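You operate a simulated robot arm through the tools that you are given. There is no shell and no other tool. Be economical: measure what you need, move in short steps, check, and stop when the job is done.

You run a simulated robot arm. Do the job below in one go: nothing can be reset, and whatever is moved stays where it is left.

Task
Put things in order on the top of the green bench. At the end: the yellow label clip (marked "GATE") stands where the orange module stood; the white label clip (marked "FIELD") stands where the yellow label clip stood; the orange terminal (marked "LAMP") is on the yellow tray (marked "GOOD"); the orange module stands on top of the brown carton over the reels; the teal three metre label clip (marked "3 m") stands where the white label clip stood; whatever was shut is shut again. Leave all else as you found it, and nothing knocked over.

Only the result counts: the job must be done as asked and must still hold three seconds after the hand-in. Knocking over, shifting, dropping, spilling or breaking anything else fails it.

Robot
A 6-joint arm with a two-finger parallel gripper, fixed in place. Base frame: the origin is at the foot of the arm, x ahead of it, y to its left, z up; the work surface is at about z = 0. Readings come in m, degrees, newtons and seconds.
With the tool pointing down near the work surface it reaches from about 0.18 to 0.46 m from the base axis. Its first joint turns from -70.0 to 70.0 degrees. Payload 1.9 kg.
The TCP is the grasp point between the finger pads, 0.023 m short of the fingertips. In the tool frame z runs along the fingers and y along their closing line. The gripper opens to 0.094 m. The fingers are 0.038 m wide and 0.01 m thick; the gripper's body (0.054 by 0.096 m) begins 0.039 m behind the TCP.
Orientation is that of the tool frame in the base frame, as a unit quaternion [x, y, z, w]. With the fingers straight down and closing along the base's y, the tool's x points along the base's -x, its y along +y and its z along -z.

Tools
- The arm moves only by the tool move_arm. Its argument "moves" is text: rows parted by semicolons, each of 7 numbers parted by spaces: the opening, from 0 (shut) to 1 (fully open), then the shift along the base's x, y, z in units of 400 mm (1.0 is 400 mm), then the turn, a rotation vector about the base's x, y, z in units of 120 degrees (1.0 is 120 degrees). In form: fingers x y z wx wy wz; .... A call has 1 to 10 rows; each row is the pose to reach, as a shift and turn from the pose commanded when the call began. A call with a number of a shift or a turn outside -1 to 1 is refused whole. Each row takes 0.2 s and may step no farther than 0.05 m and 8.6 degrees from the row before; otherwise, or with a gripper value out of range, the whole call is refused. A pose out of reach is approached as far as the arm can. The call stops where the force on the tool passes 40 N (or 10 N more than at its start, if that is more) or the arm is blocked; 0.2 s more then pass. The fingers move at their own pace (about 0.108 m/s each) and stop on an object; they squeeze with about 26 N. The grip force told is the motor's: it shows also when the fingers shut on nothing. Time passes only in rows, and 0.2 s behind the last, so rows that repeat a pose let the fingers close. The reply holds the time, the measured pose of the TCP, the force on the tool along the base axes, the opening and the grip force, in the units named above and with some noise, and new pictures: "show" is both (left out), scene, wrist or none.
- Cameras (640 x 400 px; columns grow to the right, rows downward): "scene" is fixed at [0.0643, 0.3276, 0.4081]; the picture's right is [-0.64, -0.77, 0.00], its down [-0.53, 0.45, -0.72] and it looks along [0.55, -0.46, -0.69] (base axes); focal length 214 px, centre (320, 200). "wrist" rides on the gripper at [-0.039, 0, -0.044] in the tool frame; the picture's right is [0.00, -1.00, 0.00], its down [0.97, 0.00, -0.24] and it looks along [0.24, 0.00, 0.97] (tool axes); focal length 218 px, centre (320, 200).
- point_at(camera, pixels): for up to 12 pixels [column, row] of the newest picture of that camera ("zoom" is the newest enlarged one), the place [x, y, z] in the base frame of the surface seen there, good to about 0.002 m. No time passes.
- enlarge(camera, box): a new picture of the part [left, top, right, bottom] of that camera's present view, enlarged. No time passes.
- close_job(): hands the job in; it is judged then, once.

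Keep the steps short. Do not move on a guess: measure, check each grasp and each placing, and mend mistakes. In all there are 80 turns and 120 pictures (those below and enlarged ones count). Leave the gripper open and the arm clear of the work at the hand-in unless told otherwise, and finish with a single line.

The tools are called as a command line: name --argument value ..., lists and objects as JSON in quotes. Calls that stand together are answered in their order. move_arm: Moves the arm, as the interface text tells. Its arguments: {"type":"object","properties":{"moves":{"type":"string"},"show":{"type":"string","enum":["both","scene","wrist","none"]}},"required":["moves"]} The other tools are called the same way: point_at (camera, pixels) gives the place of the surface under pixels of a picture; enlarge (camera, box) takes an enlarged picture of a part of a camera's view; close_job () hands the job in.

At the start:

```text
time: 0.0
tcp_pos: [0.2872, -0.1536, 0.3428]
tcp_rot: [0.001, 1.0, 0.0, 0.001]
wrist_force: [-0.1, -0.4, 0.1]
gripper_width: 0.0938
grasp_force: 0.1
```

scene: 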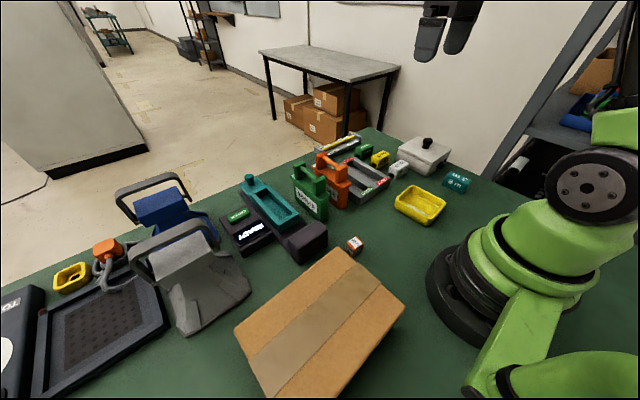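
wrist: 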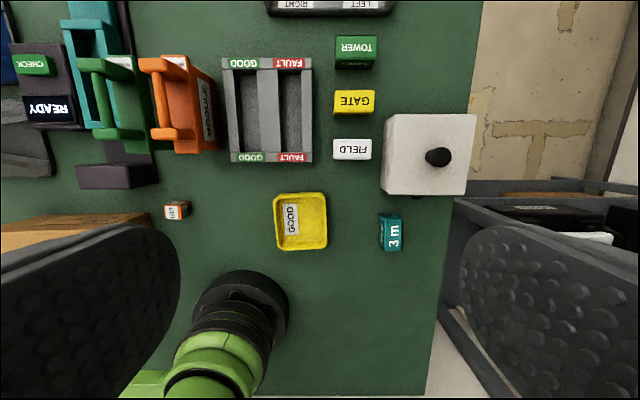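

I'll look at the scene close up first, at the carton and at the small items.

enlarge --camera "scene" --box '[220, 220, 420, 400]'

enlarge --camera "scene" --box '[220, 120, 480, 270]'

enlarge --camera "wrist" --box '[60, 0, 480, 262]'

point_at --camera "wrist" --pixels '[[355, 102], [352, 149], [391, 232], [176, 211], [300, 220], [175, 65], [205, 100], [185, 148], [430, 155], [438, 157], [162, 60], [172, 133]]'

point_at --camera "scene" --pixels '[[235, 330], [340, 250], [404, 307], [275, 398], [320, 320], [355, 243], [327, 160], [347, 172], [330, 190], [420, 205], [457, 182], [380, 158]]'

```text
2.22 times, centred on (320, 310) of scene
```

zoom: 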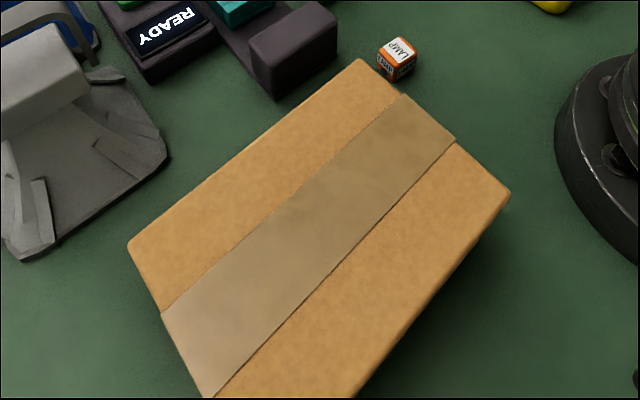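

```text
2.46 times, centred on (350, 195) of scene
```

zoom: 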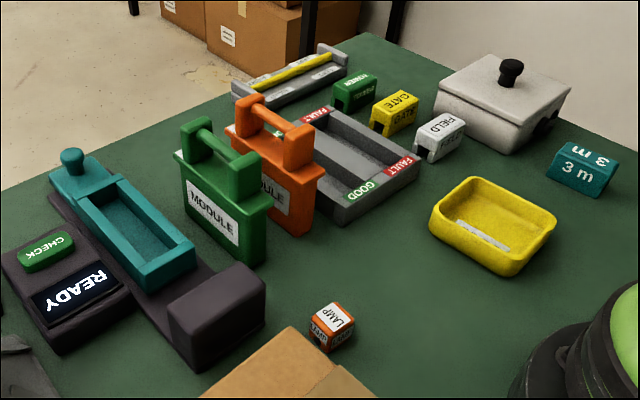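

```text
1.52 times, centred on (270, 131) of wrist
```

zoom: 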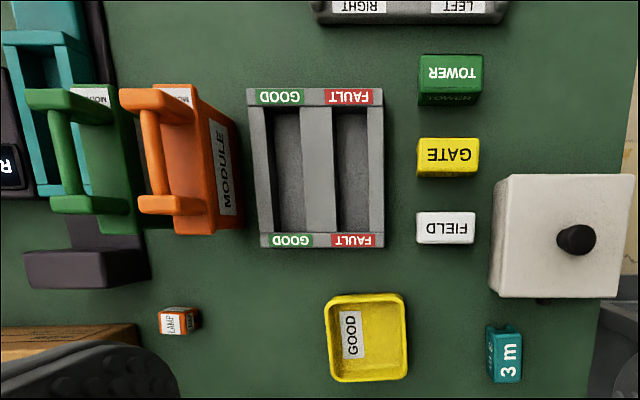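

```text
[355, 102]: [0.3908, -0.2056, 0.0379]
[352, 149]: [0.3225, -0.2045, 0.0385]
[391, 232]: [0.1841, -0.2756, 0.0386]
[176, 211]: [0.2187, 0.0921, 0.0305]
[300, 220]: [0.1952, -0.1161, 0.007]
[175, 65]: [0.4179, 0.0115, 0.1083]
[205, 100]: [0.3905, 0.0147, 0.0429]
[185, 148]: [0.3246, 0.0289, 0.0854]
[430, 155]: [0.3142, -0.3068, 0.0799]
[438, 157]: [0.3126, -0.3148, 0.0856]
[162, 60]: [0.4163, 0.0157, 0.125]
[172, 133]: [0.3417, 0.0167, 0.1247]
```

```text
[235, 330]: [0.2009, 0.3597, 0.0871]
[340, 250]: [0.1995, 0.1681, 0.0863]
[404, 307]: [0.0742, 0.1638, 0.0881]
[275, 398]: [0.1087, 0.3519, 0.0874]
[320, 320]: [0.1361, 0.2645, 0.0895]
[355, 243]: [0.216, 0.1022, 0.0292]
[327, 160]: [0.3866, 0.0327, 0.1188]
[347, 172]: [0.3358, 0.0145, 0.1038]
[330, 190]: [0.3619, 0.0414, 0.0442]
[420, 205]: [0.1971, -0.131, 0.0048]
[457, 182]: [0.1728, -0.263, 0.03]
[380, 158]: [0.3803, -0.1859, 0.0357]
```

Every item is in view and nothing shut seems to be in the way. Carton top is at z≈0.088, and the module handle at about (0.38, 0.016, 0.125). Next I'll move above the module for a closer look.

move_arm --moves "1 0.031 0.087 -0.03 0 0 0;1 0.063 0.174 -0.06 0 0 0;1 0.094 0.261 -0.09 0 0 0;1 0.125 0.348 -0.12 0 0 0;1 0.157 0.435 -0.15 0 0 0;1 0.157 0.435 -0.15 0 0 0"

```text
time: 1.4
tcp_pos: [0.3517, 0.0201, 0.2837]
tcp_rot: [0.0, 1.0, 0.0, 0.001]
wrist_force: [-0.9, 0.0, -0.2]
gripper_width: 0.094
grasp_force: 0.1
```

scene: 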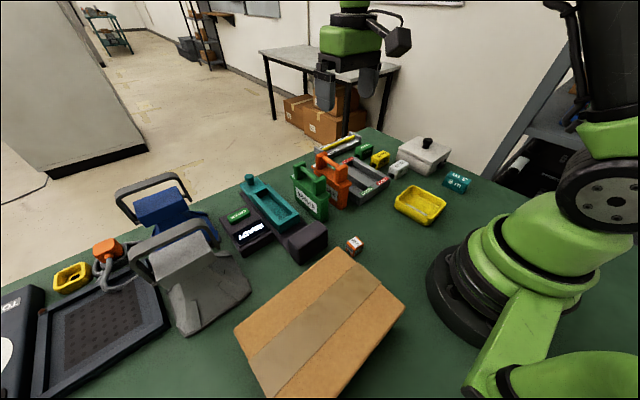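
wrist: 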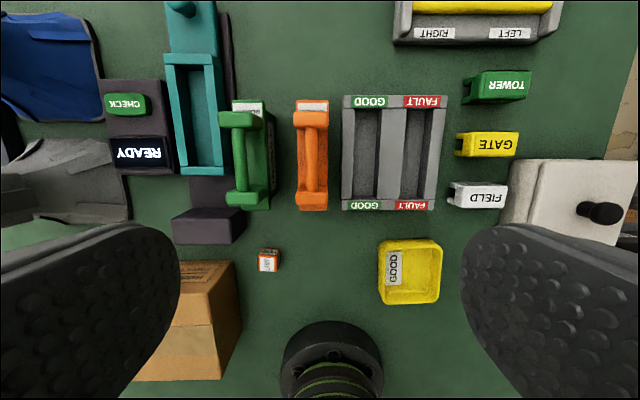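

enlarge --camera "wrist" --box '[220, 80, 360, 230]'

point_at --camera "wrist" --pixels '[[313, 104], [313, 120], [313, 155], [313, 200], [299, 108], [326, 108], [299, 206], [326, 206], [307, 160], [317, 160], [274, 160], [345, 160]]'

enlarge --camera "scene" --box '[280, 140, 380, 225]'

```text
2.67 times, centred on (290, 155) of wrist
```

zoom: 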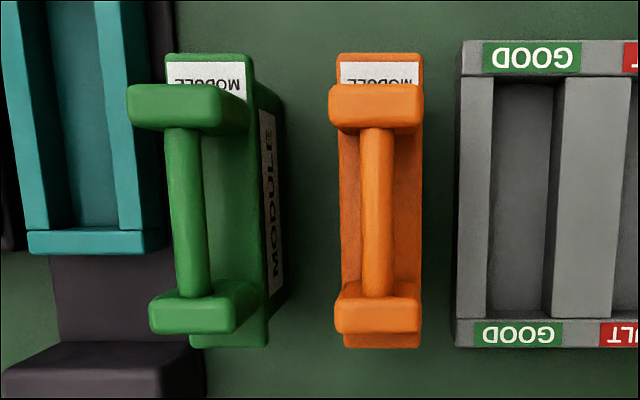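

```text
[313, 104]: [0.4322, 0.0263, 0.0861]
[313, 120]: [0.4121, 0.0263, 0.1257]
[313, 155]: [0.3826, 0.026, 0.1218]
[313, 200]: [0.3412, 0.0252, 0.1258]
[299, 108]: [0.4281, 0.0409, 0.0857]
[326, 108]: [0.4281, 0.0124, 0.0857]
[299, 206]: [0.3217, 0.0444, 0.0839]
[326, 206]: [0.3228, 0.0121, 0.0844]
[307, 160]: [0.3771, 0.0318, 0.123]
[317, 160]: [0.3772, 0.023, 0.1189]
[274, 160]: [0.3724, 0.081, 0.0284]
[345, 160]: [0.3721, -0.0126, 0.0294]
```

```text
4.71 times, centred on (330, 182) of scene
```

zoom: 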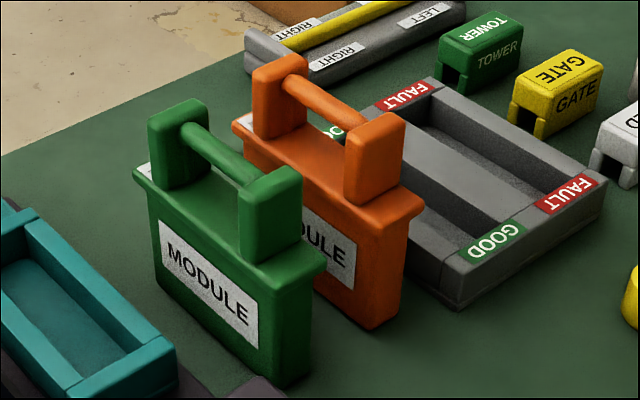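

The module's bar runs along x, centred at about (0.377, 0.026) with its top at z 0.123, and the flange below it is at z 0.086. I need the green handle's clearance and more edges.

point_at --camera "wrist" --pixels '[[258, 120], [246, 118], [240, 205], [244, 160], [313, 101], [313, 209], [313, 115], [313, 126], [313, 191], [298, 120], [328, 120], [313, 130]]'

point_at --camera "scene" --pixels '[[336, 199], [359, 210], [357, 180], [366, 187], [365, 165], [334, 157]]'

```text
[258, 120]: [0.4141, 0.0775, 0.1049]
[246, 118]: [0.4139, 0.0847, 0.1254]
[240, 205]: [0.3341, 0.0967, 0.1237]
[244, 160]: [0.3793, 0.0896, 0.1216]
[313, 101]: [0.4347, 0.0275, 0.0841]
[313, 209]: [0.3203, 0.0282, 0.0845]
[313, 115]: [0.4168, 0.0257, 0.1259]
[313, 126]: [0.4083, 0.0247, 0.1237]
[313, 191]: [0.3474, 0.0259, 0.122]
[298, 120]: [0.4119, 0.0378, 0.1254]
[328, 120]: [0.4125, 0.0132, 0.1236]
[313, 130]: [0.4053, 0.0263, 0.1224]
```

```text
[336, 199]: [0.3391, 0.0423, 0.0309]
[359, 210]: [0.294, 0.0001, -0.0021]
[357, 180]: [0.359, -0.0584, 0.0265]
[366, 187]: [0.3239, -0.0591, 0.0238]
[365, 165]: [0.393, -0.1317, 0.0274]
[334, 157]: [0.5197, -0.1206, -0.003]
```

Module centre is about (0.378, 0.0257), and the green handle's near edge is at y≈0.0755, so I'll open only to 0.05 m. I'll go down to just above the handle and check.

move_arm --moves "0.5 0.03 0.007 -0.06 0 0 0;0.5 0.062 0.014 -0.12 0 0 0;0.5 0.062 0.014 -0.22 0 0 0;0.5 0.062 0.014 -0.31 0 0 0;0.5 0.062 0.014 -0.31 0 0 0"

```text
time: 2.6
tcp_pos: [0.376, 0.0265, 0.1589]
tcp_rot: [0.0, 1.0, 0.0, 0.001]
wrist_force: [-0.3, -0.5, 0.4]
gripper_width: 0.0469
grasp_force: 0.0
```

scene: 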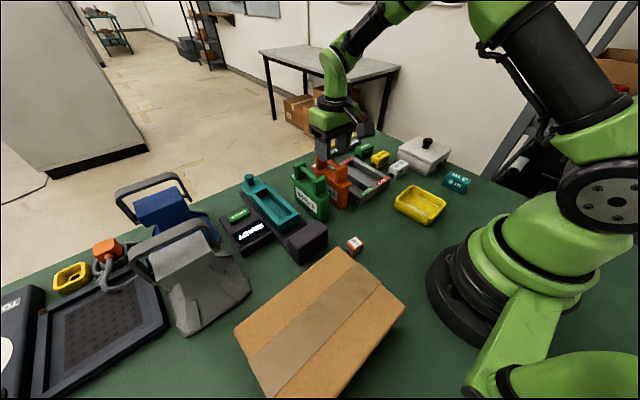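
wrist: 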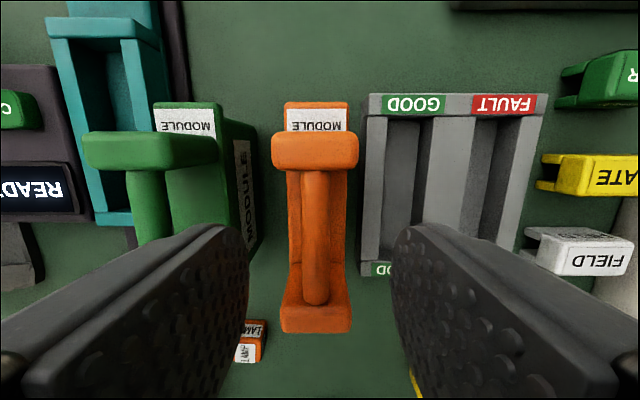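

Lined up with the bar between the fingers. Going down 42 mm, then closing.

move_arm --moves "0.5 0 0 -0.05 0 0 0;0.5 0 0 -0.103 0 0 0;0.5 0 0 -0.103 0 0 0;0 0 0 -0.103 0 0 0;0 0 0 -0.103 0 0 0;0 0 0 -0.103 0 0 0" --show "wrist"

```text
time: 4.0
tcp_pos: [0.375, 0.0248, 0.1183]
tcp_rot: [0.0, 1.0, 0.0, 0.0]
wrist_force: [0.3, 0.9, 0.3]
gripper_width: 0.011
grasp_force: 26.0
```

wrist: 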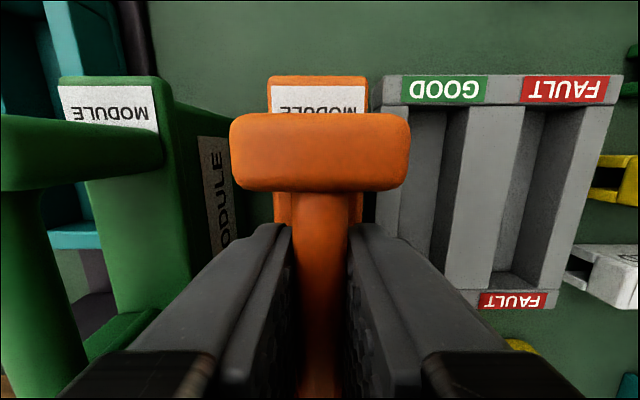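

Grip holds (width 11 mm, 26 N). Lifting straight up 0.15 m.

move_arm --moves "0 0 0 0.05 0 0 0;0 0 0 0.15 0 0 0;0 0 0 0.25 0 0 0;0 0 0 0.36 0 0 0;0 0 0 0.39 0 0 0;0 0 0 0.39 0 0 0"

```text
time: 5.4
tcp_pos: [0.3744, 0.0251, 0.2757]
tcp_rot: [0.0, 1.0, 0.0, 0.001]
wrist_force: [0.0, -0.3, -3.0]
gripper_width: 0.0115
grasp_force: 26.1
```

scene: 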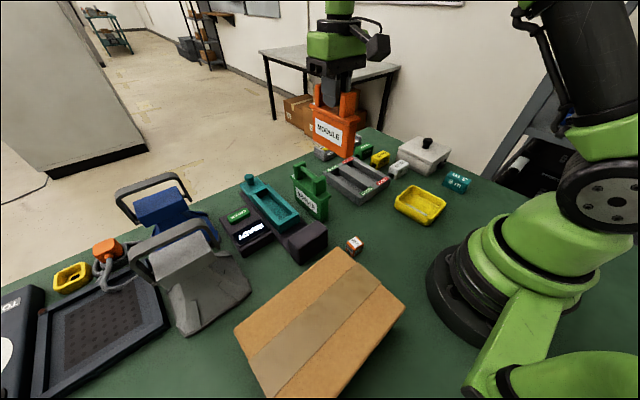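
wrist: 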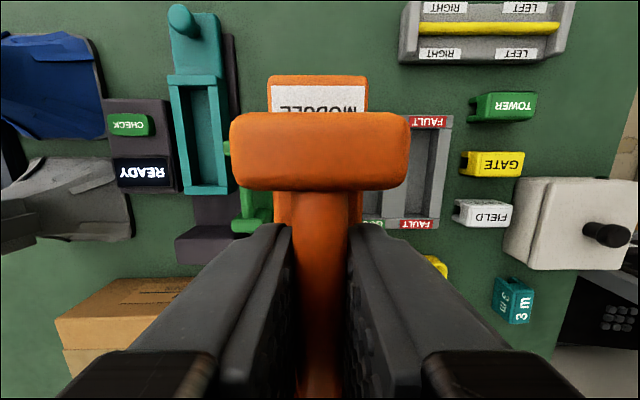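

Lifted, with about 0.3 kg of load. I'll carry it toward the carton and turn it 90° on the way so its long side runs along the carton's. This is the first half.

move_arm --moves "0 -0.0496 0.0494 0 0 0 0.0625;0 -0.0992 0.0988 0 0 0 0.125;0 -0.1488 0.1482 0 0 0 0.1875;0 -0.1984 0.1976 0 0 0 0.25;0 -0.248 0.247 0 0 0 0.3125;0 -0.2975 0.2965 0 0 0 0.375" --show "scene"

move_arm --moves "0 -0.0496 0.0494 0 0 0 0.0625;0 -0.0992 0.0988 0 0 0 0.125;0 -0.1488 0.1482 0 0 0 0.1875;0 -0.1984 0.1976 0 0 0 0.25;0 -0.248 0.247 0 0 0 0.3125;0 -0.2975 0.2965 0 0 0 0.375;0 -0.2975 0.2965 0 0 0 0.375"

```text
time: 6.8
tcp_pos: [0.256, 0.1455, 0.2762]
tcp_rot: [-0.383, 0.924, 0.001, 0.001]
wrist_force: [0.0, 0.4, -2.8]
gripper_width: 0.0115
grasp_force: 25.8
```

scene: 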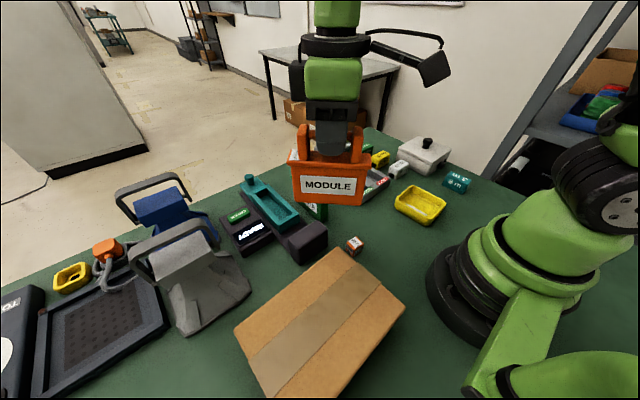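

```text
time: 8.4
tcp_pos: [0.1373, 0.2633, 0.2748]
tcp_rot: [-0.707, 0.708, 0.0, 0.001]
wrist_force: [-1.1, -0.4, -2.5]
gripper_width: 0.0114
grasp_force: 25.9
```

scene: 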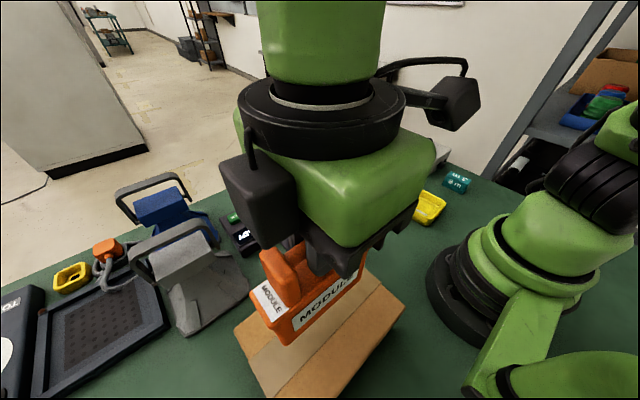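
wrist: 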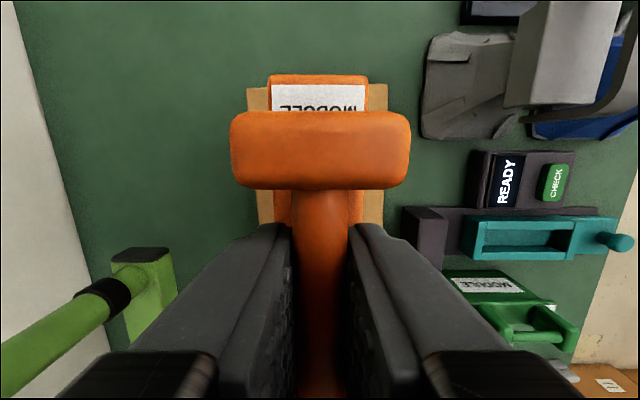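

Module is above the carton's middle. It should touch with the TCP at about 0.207. Lowering slowly.

move_arm --moves "0 0 0 -0.08 0 0 0;0 0 0 -0.14 0 0 0;0 0 0 -0.158 0 0 0;0 0 0 -0.163 0 0 0;0 0 0 -0.163 0 0 0"

```text
time: 9.6
tcp_pos: [0.1378, 0.263, 0.209]
tcp_rot: [-0.707, 0.707, 0.001, 0.001]
wrist_force: [-0.5, 0.1, -2.8]
gripper_width: 0.0115
grasp_force: 26.3
```

scene: 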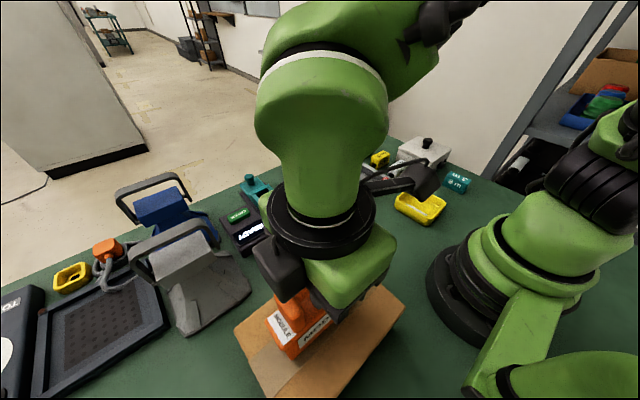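
wrist: 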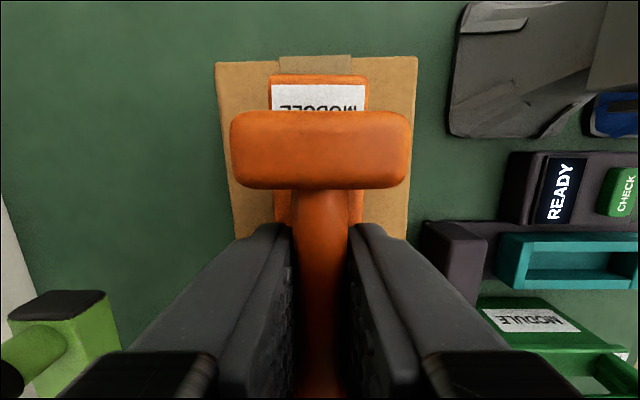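

Still hanging free. Lowering in millimetre steps until the force changes.

move_arm --moves "0 0 0 -0.0025 0 0 0;0 0 0 -0.005 0 0 0;0 0 0 -0.005 0 0 0" --show "none"

```text
time: 10.4
tcp_pos: [0.1375, 0.2636, 0.2077]
tcp_rot: [-0.706, 0.708, 0.001, 0.001]
wrist_force: [-2.2, -3.2, 17.6]
gripper_width: 0.0114
grasp_force: 25.9
```

Contact (z force +17.6 N). I'll ease up slightly, then open the fingers to about 0.05 m.

move_arm --moves "0 0 0 0.002 0 0 0;0 0 0 0.002 0 0 0" --show "none"

```text
time: 11.0
tcp_pos: [0.1379, 0.2629, 0.2079]
tcp_rot: [0.708, -0.706, 0.0, 0.0]
wrist_force: [0.0, 1.3, 0.4]
gripper_width: 0.0113
grasp_force: 25.3
```

move_arm --moves "0.2 0 0 0 0 0 0;0.5 0 0 0 0 0 0;0.5 0 0 0 0 0 0;0.5 0 0 0 0 0 0" --show "wrist"

```text
time: 12.0
tcp_pos: [0.1376, 0.2626, 0.2084]
tcp_rot: [-0.707, 0.707, 0.0, 0.001]
wrist_force: [0.4, -0.2, -0.1]
gripper_width: 0.047
grasp_force: 0.1
```

wrist: 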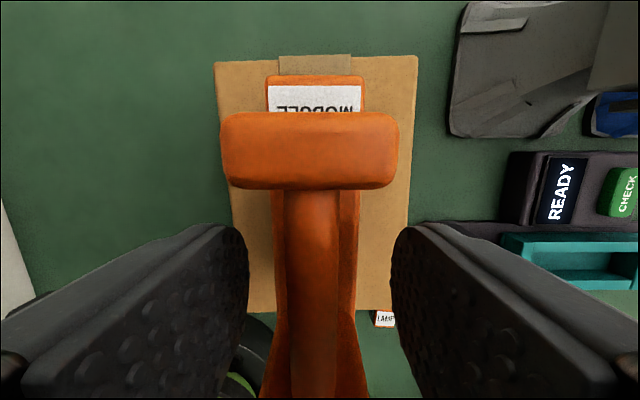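

Released. Going straight up, then a check of the module.

move_arm --moves "0.5 0 0 0.05 0 0 0;0.5 0 0 0.15 0 0 0;0.5 0 0 0.25 0 0 0;0.5 0 0 0.25 0 0 0"

```text
time: 13.0
tcp_pos: [0.1367, 0.2621, 0.3086]
tcp_rot: [-0.707, 0.707, 0.001, 0.0]
wrist_force: [-0.2, -0.5, -0.1]
gripper_width: 0.0469
grasp_force: 0.0
```

scene: 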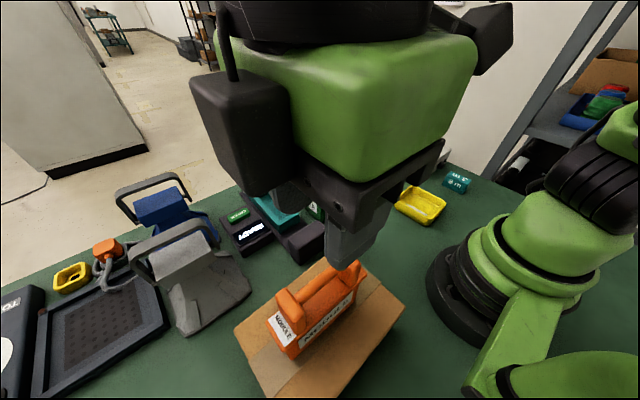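
wrist: 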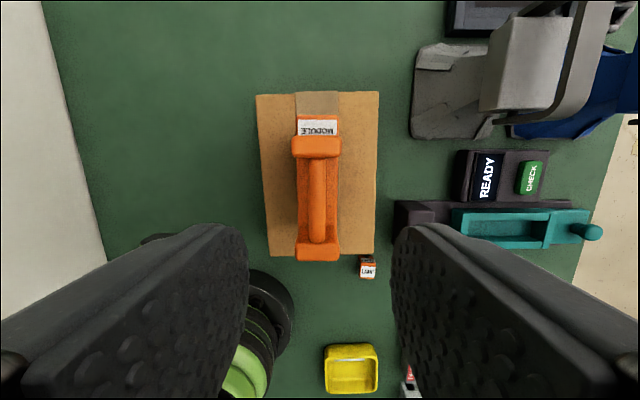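

point_at --camera "wrist" --pixels '[[316, 121], [316, 148], [316, 240], [316, 257], [299, 128], [335, 128], [262, 98], [378, 96], [270, 252], [373, 252], [297, 256], [338, 256]]'

enlarge --camera "scene" --box '[220, 240, 420, 400]'

enlarge --camera "wrist" --box '[240, 80, 400, 290]'

```text
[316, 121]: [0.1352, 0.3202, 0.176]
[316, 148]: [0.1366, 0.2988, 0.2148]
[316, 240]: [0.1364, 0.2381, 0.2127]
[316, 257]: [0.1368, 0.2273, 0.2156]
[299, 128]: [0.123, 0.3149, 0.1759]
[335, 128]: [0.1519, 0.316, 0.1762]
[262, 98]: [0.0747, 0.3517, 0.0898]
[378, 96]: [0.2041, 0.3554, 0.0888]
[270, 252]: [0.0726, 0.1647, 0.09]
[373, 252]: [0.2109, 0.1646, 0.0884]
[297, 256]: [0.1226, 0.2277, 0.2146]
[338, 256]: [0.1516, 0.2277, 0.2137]
```

```text
2.50 times, centred on (320, 320) of scene
```

zoom: 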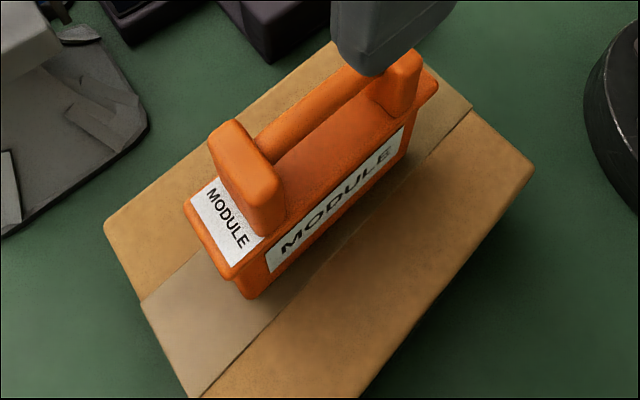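

```text
1.90 times, centred on (320, 185) of wrist
```

zoom: 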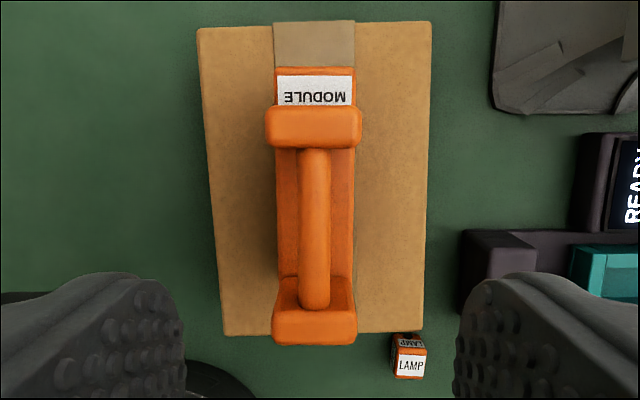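

Module is upright and centred on the carton. Next is the LAMP terminal, so I'll measure it (wrist px ≈ (367,268)).

point_at --camera "zoom" --pixels '[[400, 352], [420, 352], [410, 366], [400, 375], [423, 375], [410, 340]]'

move_arm --moves "0.5 0.04 -0.08 0 0 0 -0.0625;0.7 0.08 -0.16 0 0 0 -0.125;0.7 0.12 -0.24 0 0 0 -0.1875;0.7 0.16 -0.32 0 0 0 -0.25;0.7 0.2 -0.4 0 0 0 -0.3125;0.7 0.2 -0.42 -0.05 0 0 -0.375;0.7 0.2 -0.42 -0.1 0 0 -0.4375;0.7 0.2 -0.42 -0.15 0 0 -0.5"

```text
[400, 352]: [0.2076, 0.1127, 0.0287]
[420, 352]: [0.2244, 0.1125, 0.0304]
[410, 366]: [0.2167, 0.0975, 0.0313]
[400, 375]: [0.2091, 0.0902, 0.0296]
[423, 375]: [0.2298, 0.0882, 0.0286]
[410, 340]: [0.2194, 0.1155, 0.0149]
```

```text
time: 14.8
tcp_pos: [0.2182, 0.0939, 0.2476]
tcp_rot: [-0.258, 0.966, 0.0, 0.001]
wrist_force: [0.4, 0.0, 1.1]
gripper_width: 0.0658
grasp_force: 0.0
```

scene: 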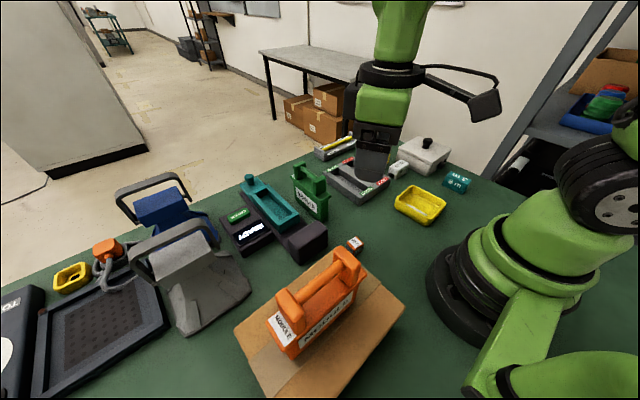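
wrist: 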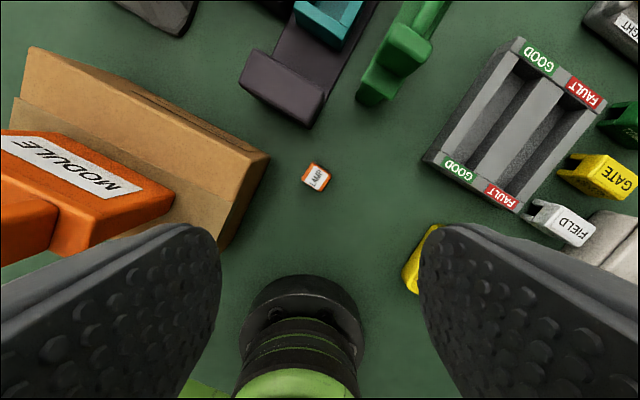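

enlarge --camera "wrist" --box '[280, 145, 350, 205]'

point_at --camera "wrist" --pixels '[[315, 178], [305, 181], [311, 166], [328, 175], [322, 189]]'

```text
6.67 times, centred on (315, 175) of wrist
```

zoom: 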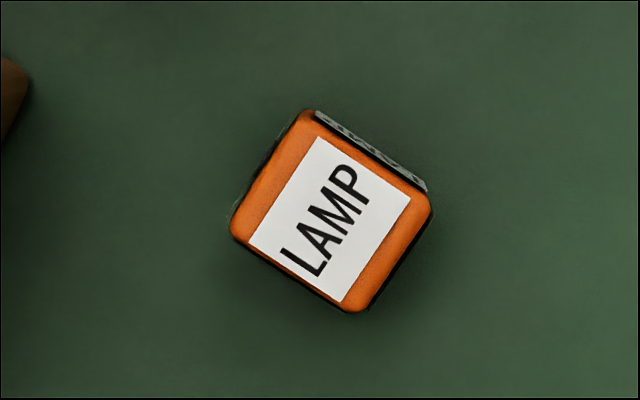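

```text
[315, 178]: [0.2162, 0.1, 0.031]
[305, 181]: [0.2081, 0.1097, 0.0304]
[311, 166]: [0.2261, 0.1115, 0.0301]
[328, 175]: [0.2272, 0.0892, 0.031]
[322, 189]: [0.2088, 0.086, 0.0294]
```

LAMP is centred at about (0.217, 0.0995), roughly 24 mm square, with its top at 0.031. I'll square the gripper and go down over it.

move_arm --moves "0.6 -0.001 0.004 -0.07 0 0 -0.0625;0.6 -0.003 0.014 -0.14 0 0 -0.125;0.6 -0.003 0.014 -0.24 0 0 -0.1875;0.6 -0.003 0.014 -0.34 0 0 -0.25;0.6 -0.003 0.014 -0.41 0 0 -0.25;0.6 -0.003 0.014 -0.41 0 0 -0.25" --show "wrist"

```text
time: 16.2
tcp_pos: [0.2167, 0.1011, 0.0835]
tcp_rot: [0.001, 1.0, 0.0, 0.001]
wrist_force: [-0.1, 0.0, -0.6]
gripper_width: 0.0566
grasp_force: 0.0
```

wrist: 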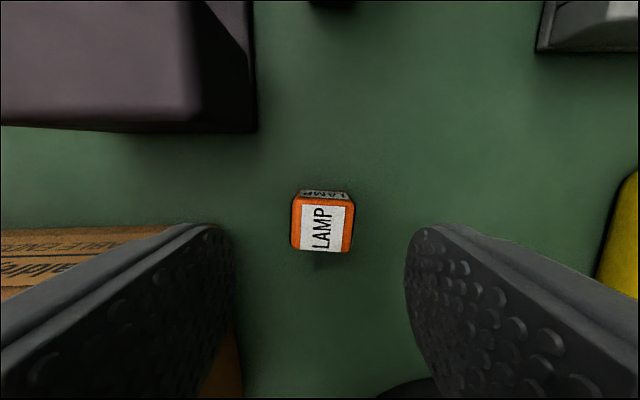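

point_at --camera "wrist" --pixels '[[190, 110], [200, 60], [250, 125], [245, 10], [100, 110], [321, 228], [296, 198], [352, 250]]'

```text
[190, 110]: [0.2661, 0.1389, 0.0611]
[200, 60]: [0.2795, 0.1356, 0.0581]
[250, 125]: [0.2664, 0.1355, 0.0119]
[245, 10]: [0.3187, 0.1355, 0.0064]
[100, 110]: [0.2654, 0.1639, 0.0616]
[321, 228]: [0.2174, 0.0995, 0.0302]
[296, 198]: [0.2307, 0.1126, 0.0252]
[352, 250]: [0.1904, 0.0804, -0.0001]
```

Dark block starts at x≥0.266, y≥0.135 and stays clear. Going down and gripping.

move_arm --moves "0.6 0 -0.003 -0.07 0 0 0;0.6 0 -0.003 -0.13 0 0 0;0.6 0 -0.003 -0.13 0 0 0;0 0 -0.003 -0.13 0 0 0;0 0 -0.003 -0.13 0 0 0;0 0 -0.003 -0.13 0 0 0" --show "wrist"

```text
time: 17.6
tcp_pos: [0.2167, 0.1003, 0.0324]
tcp_rot: [0.001, 1.0, 0.0, 0.001]
wrist_force: [0.7, 0.2, -0.1]
gripper_width: 0.0291
grasp_force: 25.9
```

wrist: 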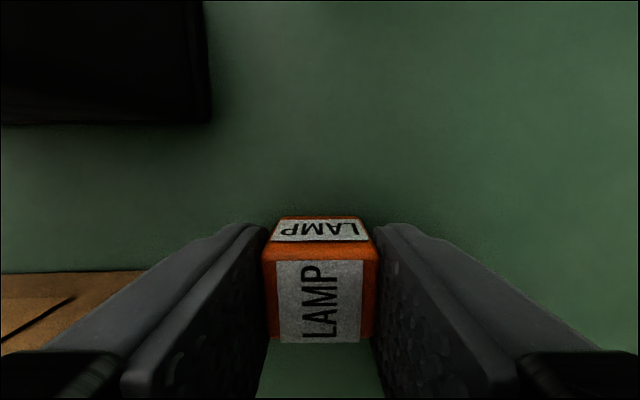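

Gripped (29 mm). Lifting and moving toward the yellow tray.

move_arm --moves "0 0 0 0.1 0 0 0;0 0 0 0.22 0 0 0;0 0.01 -0.06 0.3 0 0 0;0 0.01 -0.16 0.3 0 0 0;0 0.01 -0.26 0.3 0 0 0;0 0 -0.36 0.3 0 0 0;0 -0.02 -0.45 0.3 0 0 0;0 -0.05 -0.545 0.3 0 0 0;0 -0.05 -0.545 0.3 0 0 0"

```text
time: 19.6
tcp_pos: [0.196, -0.1175, 0.1525]
tcp_rot: [0.0, 1.0, 0.0, 0.001]
wrist_force: [0.3, 0.3, -0.9]
gripper_width: 0.0293
grasp_force: 26.4
```

scene: 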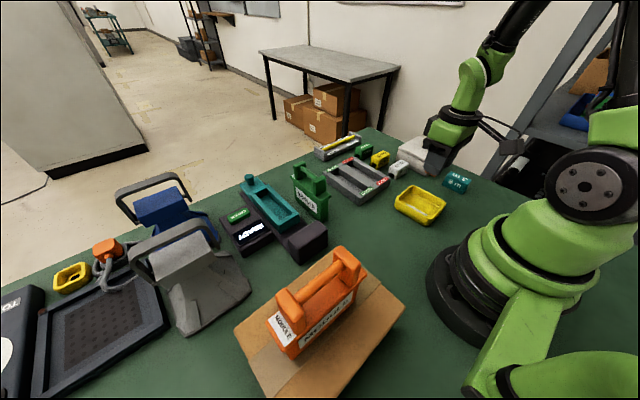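
wrist: 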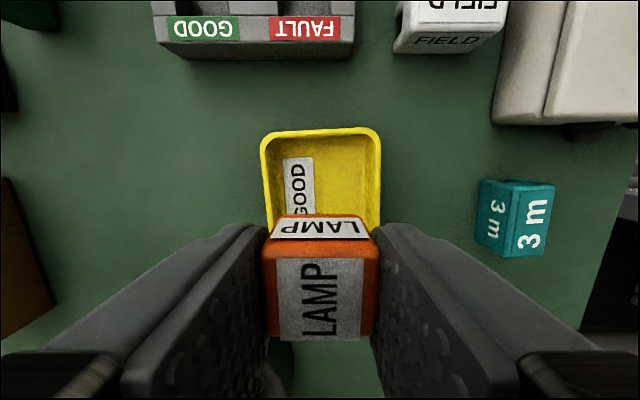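

enlarge --camera "scene" --box '[380, 160, 480, 230]'

point_at --camera "wrist" --pixels '[[320, 132], [266, 180], [377, 180], [275, 180], [370, 180], [320, 145], [320, 190]]'

point_at --camera "scene" --pixels '[[420, 212], [422, 216], [400, 210], [410, 187], [445, 203], [432, 222], [396, 205]]'

```text
5.71 times, centred on (430, 195) of scene
```

zoom: 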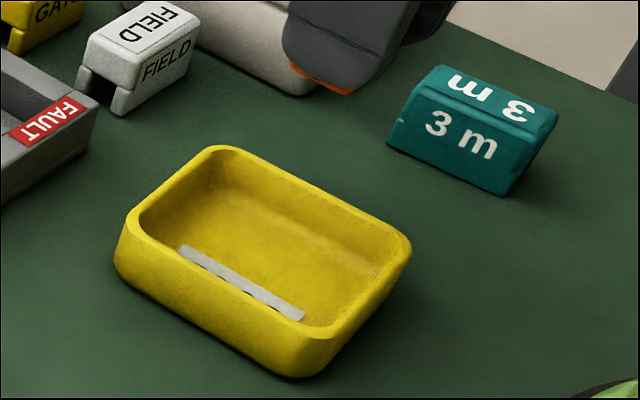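

```text
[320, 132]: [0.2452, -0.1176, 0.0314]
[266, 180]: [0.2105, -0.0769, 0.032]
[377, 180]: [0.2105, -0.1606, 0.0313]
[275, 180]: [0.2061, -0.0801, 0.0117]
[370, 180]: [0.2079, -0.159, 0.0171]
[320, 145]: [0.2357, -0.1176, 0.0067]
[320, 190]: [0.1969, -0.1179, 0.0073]
```

```text
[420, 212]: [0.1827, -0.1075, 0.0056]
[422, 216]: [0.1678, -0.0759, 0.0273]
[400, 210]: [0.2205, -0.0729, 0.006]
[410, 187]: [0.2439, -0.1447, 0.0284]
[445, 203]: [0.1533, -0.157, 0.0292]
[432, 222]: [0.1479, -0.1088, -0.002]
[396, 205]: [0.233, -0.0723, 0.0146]
```

Tray floor is at z 0.0065, centre about (0.198, −0.118). Lowering to just above the floor.

move_arm --moves "0 0.004 -0.004 -0.1 0 0 0;0 0.004 -0.004 -0.2 0 0 0;0 0.004 -0.004 -0.265 0 0 0;0 0.004 -0.004 -0.279 0 0 0;0 0.004 -0.004 -0.279 0 0 0" --show "wrist"

```text
time: 20.8
tcp_pos: [0.1981, -0.1201, 0.041]
tcp_rot: [-0.001, 1.0, 0.0, 0.001]
wrist_force: [0.2, 0.0, -0.1]
gripper_width: 0.0291
grasp_force: 25.8
```

wrist: 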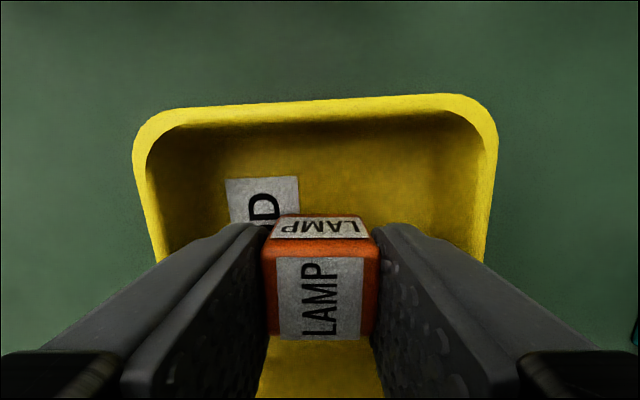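

About 2 mm above the floor. Lowering 1.5 mm more, then opening a little.

move_arm --moves "0 0 0 -0.0035 0 0 0;0 0 0 -0.0035 0 0 0;0.36 0 0 -0.0035 0 0 0;0.42 0 0 -0.0035 0 0 0;0.42 0 0 -0.0035 0 0 0;0.42 0 0 0.1 0 0 0;0.42 0 0 0.22 0 0 0;0.42 0 0 0.3 0 0 0;0.42 0 0 0.3 0 0 0"

```text
time: 22.8
tcp_pos: [0.1994, -0.1202, 0.1616]
tcp_rot: [0.0, 1.0, 0.0, 0.0]
wrist_force: [0.0, 0.2, 0.7]
gripper_width: 0.0394
grasp_force: 0.1
```

scene: 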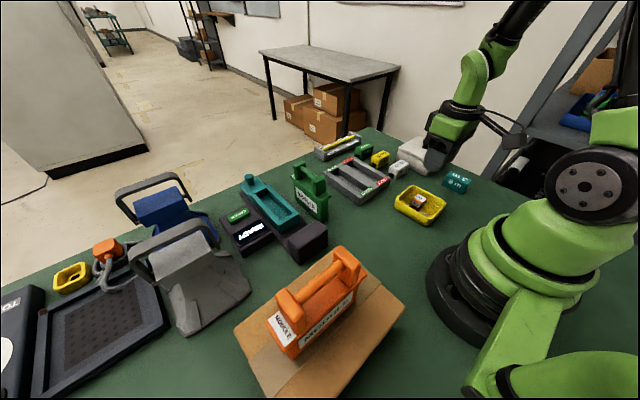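
wrist: 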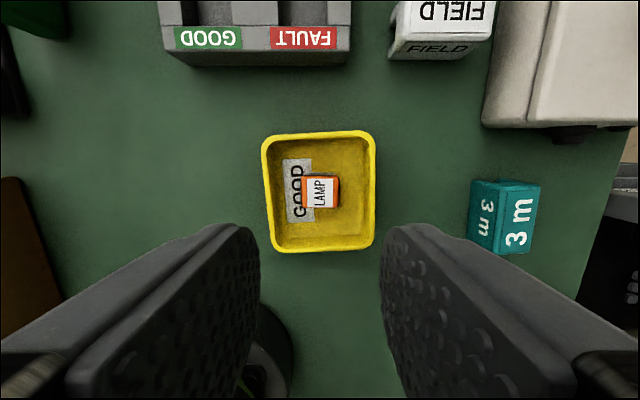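

LAMP sits in the tray. Now I'll move above the clips to measure all three places.

move_arm --moves "0.6 0.08 -0.0425 0.05 0 0 0;0.6 0.16 -0.085 0.1 0 0 0;0.6 0.24 -0.1275 0.15 0 0 0;0.6 0.32 -0.17 0.2 0 0 0;0.6 0.38 -0.2125 0.22 0 0 0;0.6 0.38 -0.2125 0.22 0 0 0" --show "wrist"

enlarge --camera "wrist" --box '[260, 60, 460, 240]'

```text
time: 24.2
tcp_pos: [0.3516, -0.2051, 0.2487]
tcp_rot: [0.0, 1.0, 0.0, 0.0]
wrist_force: [-0.1, 0.5, 0.1]
gripper_width: 0.0564
grasp_force: 0.0
```

wrist: 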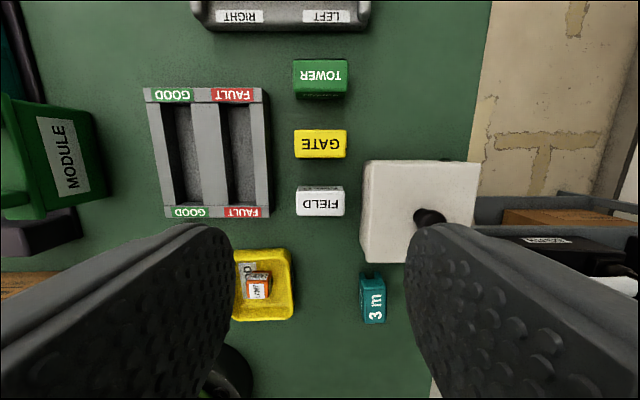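

```text
2.22 times, centred on (360, 150) of wrist
```

zoom: 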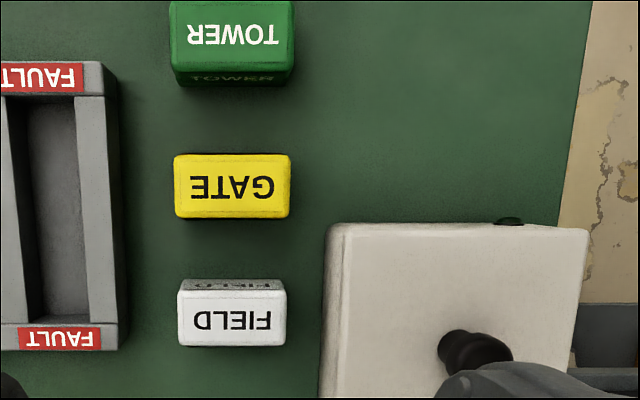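

point_at --camera "zoom" --pixels '[[179, 186], [286, 186], [232, 158], [232, 212], [182, 320], [282, 320], [232, 294], [232, 342], [334, 300], [122, 300], [232, 186], [232, 284]]'

point_at --camera "wrist" --pixels '[[374, 300], [374, 288], [374, 320], [365, 300], [383, 300], [365, 170], [365, 240], [374, 275]]'

enlarge --camera "scene" --box '[340, 130, 480, 210]'

```text
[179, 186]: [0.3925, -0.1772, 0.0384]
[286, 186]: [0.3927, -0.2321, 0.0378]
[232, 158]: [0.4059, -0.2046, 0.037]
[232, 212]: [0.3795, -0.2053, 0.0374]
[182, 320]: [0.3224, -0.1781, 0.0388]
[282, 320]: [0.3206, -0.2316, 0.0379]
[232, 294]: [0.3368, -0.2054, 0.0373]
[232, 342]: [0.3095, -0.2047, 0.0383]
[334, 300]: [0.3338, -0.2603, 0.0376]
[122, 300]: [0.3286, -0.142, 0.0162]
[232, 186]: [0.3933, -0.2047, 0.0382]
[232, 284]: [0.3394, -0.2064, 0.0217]
```

```text
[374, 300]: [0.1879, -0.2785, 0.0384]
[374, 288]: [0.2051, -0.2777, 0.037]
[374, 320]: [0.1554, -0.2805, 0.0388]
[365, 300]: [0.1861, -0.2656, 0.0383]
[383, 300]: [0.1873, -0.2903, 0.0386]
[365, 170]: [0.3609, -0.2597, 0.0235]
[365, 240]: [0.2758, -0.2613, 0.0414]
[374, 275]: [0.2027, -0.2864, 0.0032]
```

```text
4.57 times, centred on (410, 170) of scene
```

zoom: 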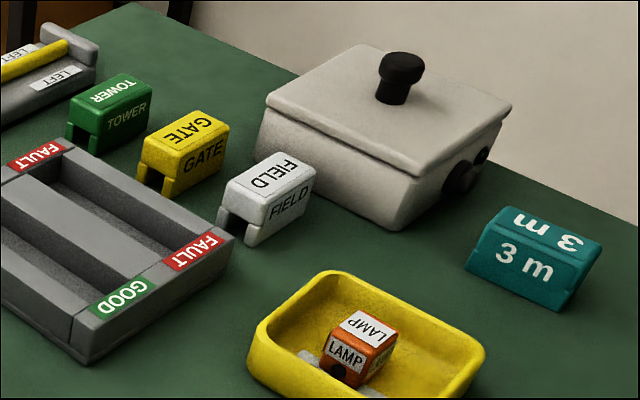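

Measured so far:
- GATE: centre (0.3927, −0.2047)
- FIELD: centre (0.323, −0.205)
- 3 m: about (0.181, −0.278)
- All clips are 28 × 58 mm, with tops at 0.038.

Before choosing wrist turns I'll check how high the white box is and where the arm's side attachment sits.

point_at --camera "wrist" --pixels '[[380, 180], [400, 200], [370, 250], [368, 170], [425, 215], [470, 165], [365, 205]]'

enlarge --camera "scene" --box '[340, 0, 640, 190]'

```text
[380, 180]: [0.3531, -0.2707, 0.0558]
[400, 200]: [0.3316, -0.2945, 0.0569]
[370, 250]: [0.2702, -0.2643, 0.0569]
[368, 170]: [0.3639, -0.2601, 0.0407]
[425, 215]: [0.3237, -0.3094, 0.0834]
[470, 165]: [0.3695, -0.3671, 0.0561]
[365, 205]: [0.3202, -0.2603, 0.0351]
```

```text
2.11 times, centred on (490, 95) of scene
```

zoom: 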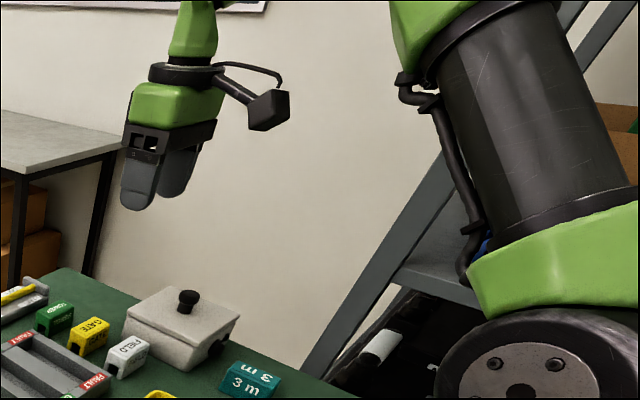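

point_at --camera "zoom" --pixels '[[265, 112], [256, 127], [286, 122], [282, 95], [235, 90], [185, 75], [150, 145]]'

```text
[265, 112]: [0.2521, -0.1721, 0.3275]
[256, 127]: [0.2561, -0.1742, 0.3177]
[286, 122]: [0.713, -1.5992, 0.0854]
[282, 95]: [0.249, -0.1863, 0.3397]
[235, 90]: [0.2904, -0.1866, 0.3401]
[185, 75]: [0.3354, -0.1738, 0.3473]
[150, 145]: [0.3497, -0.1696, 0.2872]
```

The white box lid is only 0.057 high. The arm's side attachment sits about 0.1 m behind the tool axis and at least 0.065 m above the TCP.

Plan:
- **GATE:** grip across its 28 mm with the tool turned −90°, then turn back so it fits between the green module and the grey tray.
- **FIELD:** grip by its ends with the tool straight.
- **3 m:** grip across its width.

Now turning the tool to −90° over GATE.

move_arm --moves "0.5 0.01 0 -0.02 0 0 -0.07;0.5 0.02 0 -0.04 0 0 -0.14;0.5 0.03 0 -0.06 0 0 -0.21;0.5 0.04 0 -0.08 0 0 -0.28;0.5 0.05 0 -0.1 0 0 -0.35;0.5 0.06 0 -0.13 0 0 -0.42;0.5 0.07 0 -0.16 0 0 -0.49;0.5 0.08 0 -0.19 0 0 -0.56;0.5 0.09 0 -0.22 0 0 -0.63;0.5 0.1 0 -0.25 0 0 -0.7" --show "none"

move_arm --moves "0.5 0 0 -0.02 0 0 -0.05;0.5 0 0 -0.04 0 0 -0.05;0.5 0 0 -0.04 0 0 -0.05"

```text
time: 26.4
tcp_pos: [0.3913, -0.2054, 0.1494]
tcp_rot: [0.671, 0.742, 0.0, 0.0]
wrist_force: [1.0, 0.7, -0.1]
gripper_width: 0.0469
grasp_force: 0.1
```

```text
time: 27.2
tcp_pos: [0.3898, -0.2047, 0.132]
tcp_rot: [0.708, 0.706, 0.0, 0.001]
wrist_force: [-0.5, 0.0, -0.2]
gripper_width: 0.0468
grasp_force: 0.0
```

scene: 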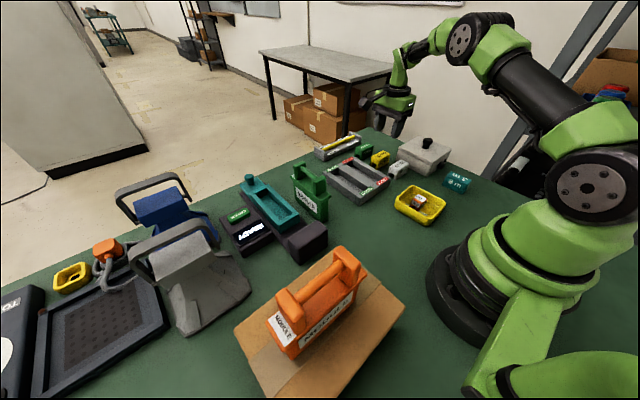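
wrist: 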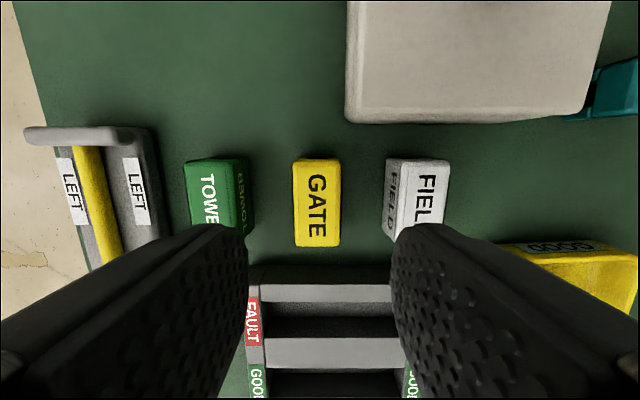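

point_at --camera "wrist" --pixels '[[317, 164], [317, 240], [296, 205], [338, 205], [317, 205], [192, 190], [240, 190], [388, 200], [415, 170], [445, 168], [415, 215], [440, 215]]'

```text
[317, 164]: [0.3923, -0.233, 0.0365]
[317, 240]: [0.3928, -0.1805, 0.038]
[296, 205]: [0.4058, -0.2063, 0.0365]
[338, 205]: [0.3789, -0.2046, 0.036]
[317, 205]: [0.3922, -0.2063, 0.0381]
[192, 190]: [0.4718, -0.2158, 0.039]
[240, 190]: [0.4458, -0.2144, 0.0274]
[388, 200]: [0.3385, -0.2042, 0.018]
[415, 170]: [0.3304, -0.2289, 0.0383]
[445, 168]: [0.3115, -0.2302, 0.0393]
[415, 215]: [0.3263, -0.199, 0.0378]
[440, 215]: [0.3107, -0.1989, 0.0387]
```

GATE is centred at (0.392, −0.206). Going down to z≈0.044 and gripping.

move_arm --moves "0.5 0.004 -0.001 -0.1 0 0 0;0.5 0.004 -0.001 -0.2 0 0 0;0.5 0.004 -0.001 -0.222 0 0 0;0.5 0.004 -0.001 -0.222 0 0 0;0 0.004 -0.001 -0.222 0 0 0;0 0.004 -0.001 -0.222 0 0 0;0 0.004 -0.001 -0.222 0 0 0" --show "wrist"

```text
time: 28.8
tcp_pos: [0.3924, -0.2055, 0.0441]
tcp_rot: [0.707, 0.707, -0.001, 0.001]
wrist_force: [0.1, -0.3, 0.6]
gripper_width: 0.031
grasp_force: 26.3
```

wrist: 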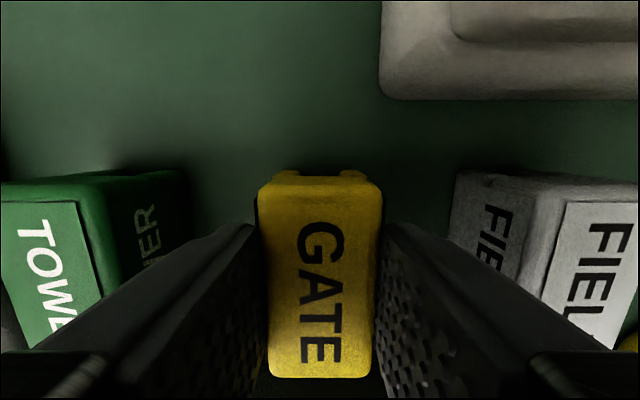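

Gripped (31 mm). Lifting, then turning back to 0° on the way to the module's old spot.

move_arm --moves "0 0 0 0.1 0 0 0;0 0 0 0.2 0 0 0;0 0 0 0.3 0 0 0;0 -0.01 0.05 0.36 0 0 0.07;0 -0.02 0.1 0.37 0 0 0.14;0 -0.03 0.15 0.37 0 0 0.21;0 -0.03 0.2 0.37 0 0 0.28;0 -0.03 0.25 0.37 0 0 0.35;0 -0.03 0.3 0.37 0 0 0.42;0 -0.03 0.35 0.37 0 0 0.49" --show "none"

move_arm --moves "0 0 0.06 0 0 0 0.065;0 0 0.12 0 0 0 0.13;0 -0.005 0.18 0 0 0 0.195;0 -0.0085 0.218 0 0 0 0.26;0 -0.0085 0.218 0 0 0 0.26"

```text
time: 31.0
tcp_pos: [0.3793, -0.0642, 0.1933]
tcp_rot: [0.268, 0.963, 0.0, 0.0]
wrist_force: [-0.2, 0.3, -0.3]
gripper_width: 0.0308
grasp_force: 26.1
```

```text
time: 32.2
tcp_pos: [0.3771, 0.0224, 0.1912]
tcp_rot: [-0.001, 1.0, 0.0, 0.001]
wrist_force: [1.0, 0.1, 0.4]
gripper_width: 0.031
grasp_force: 25.8
```

scene: 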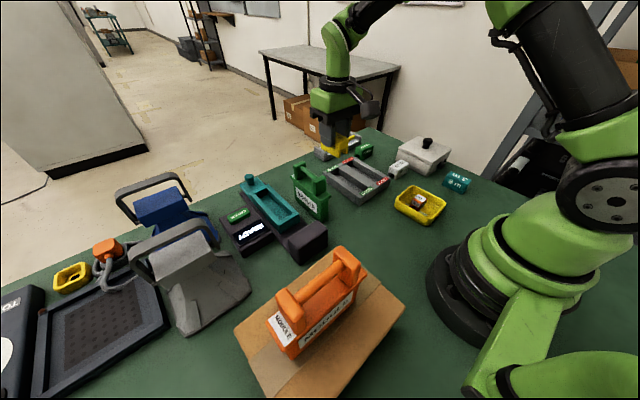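
wrist: 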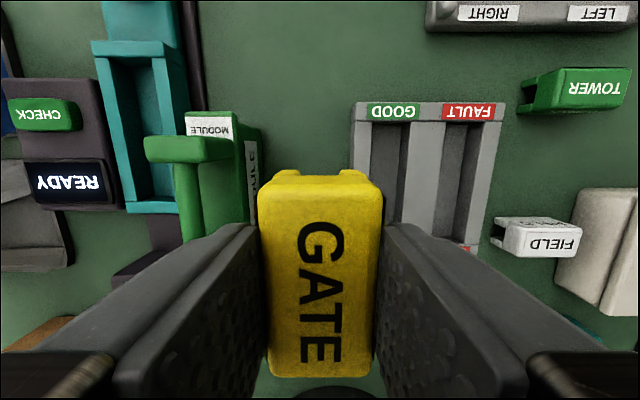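

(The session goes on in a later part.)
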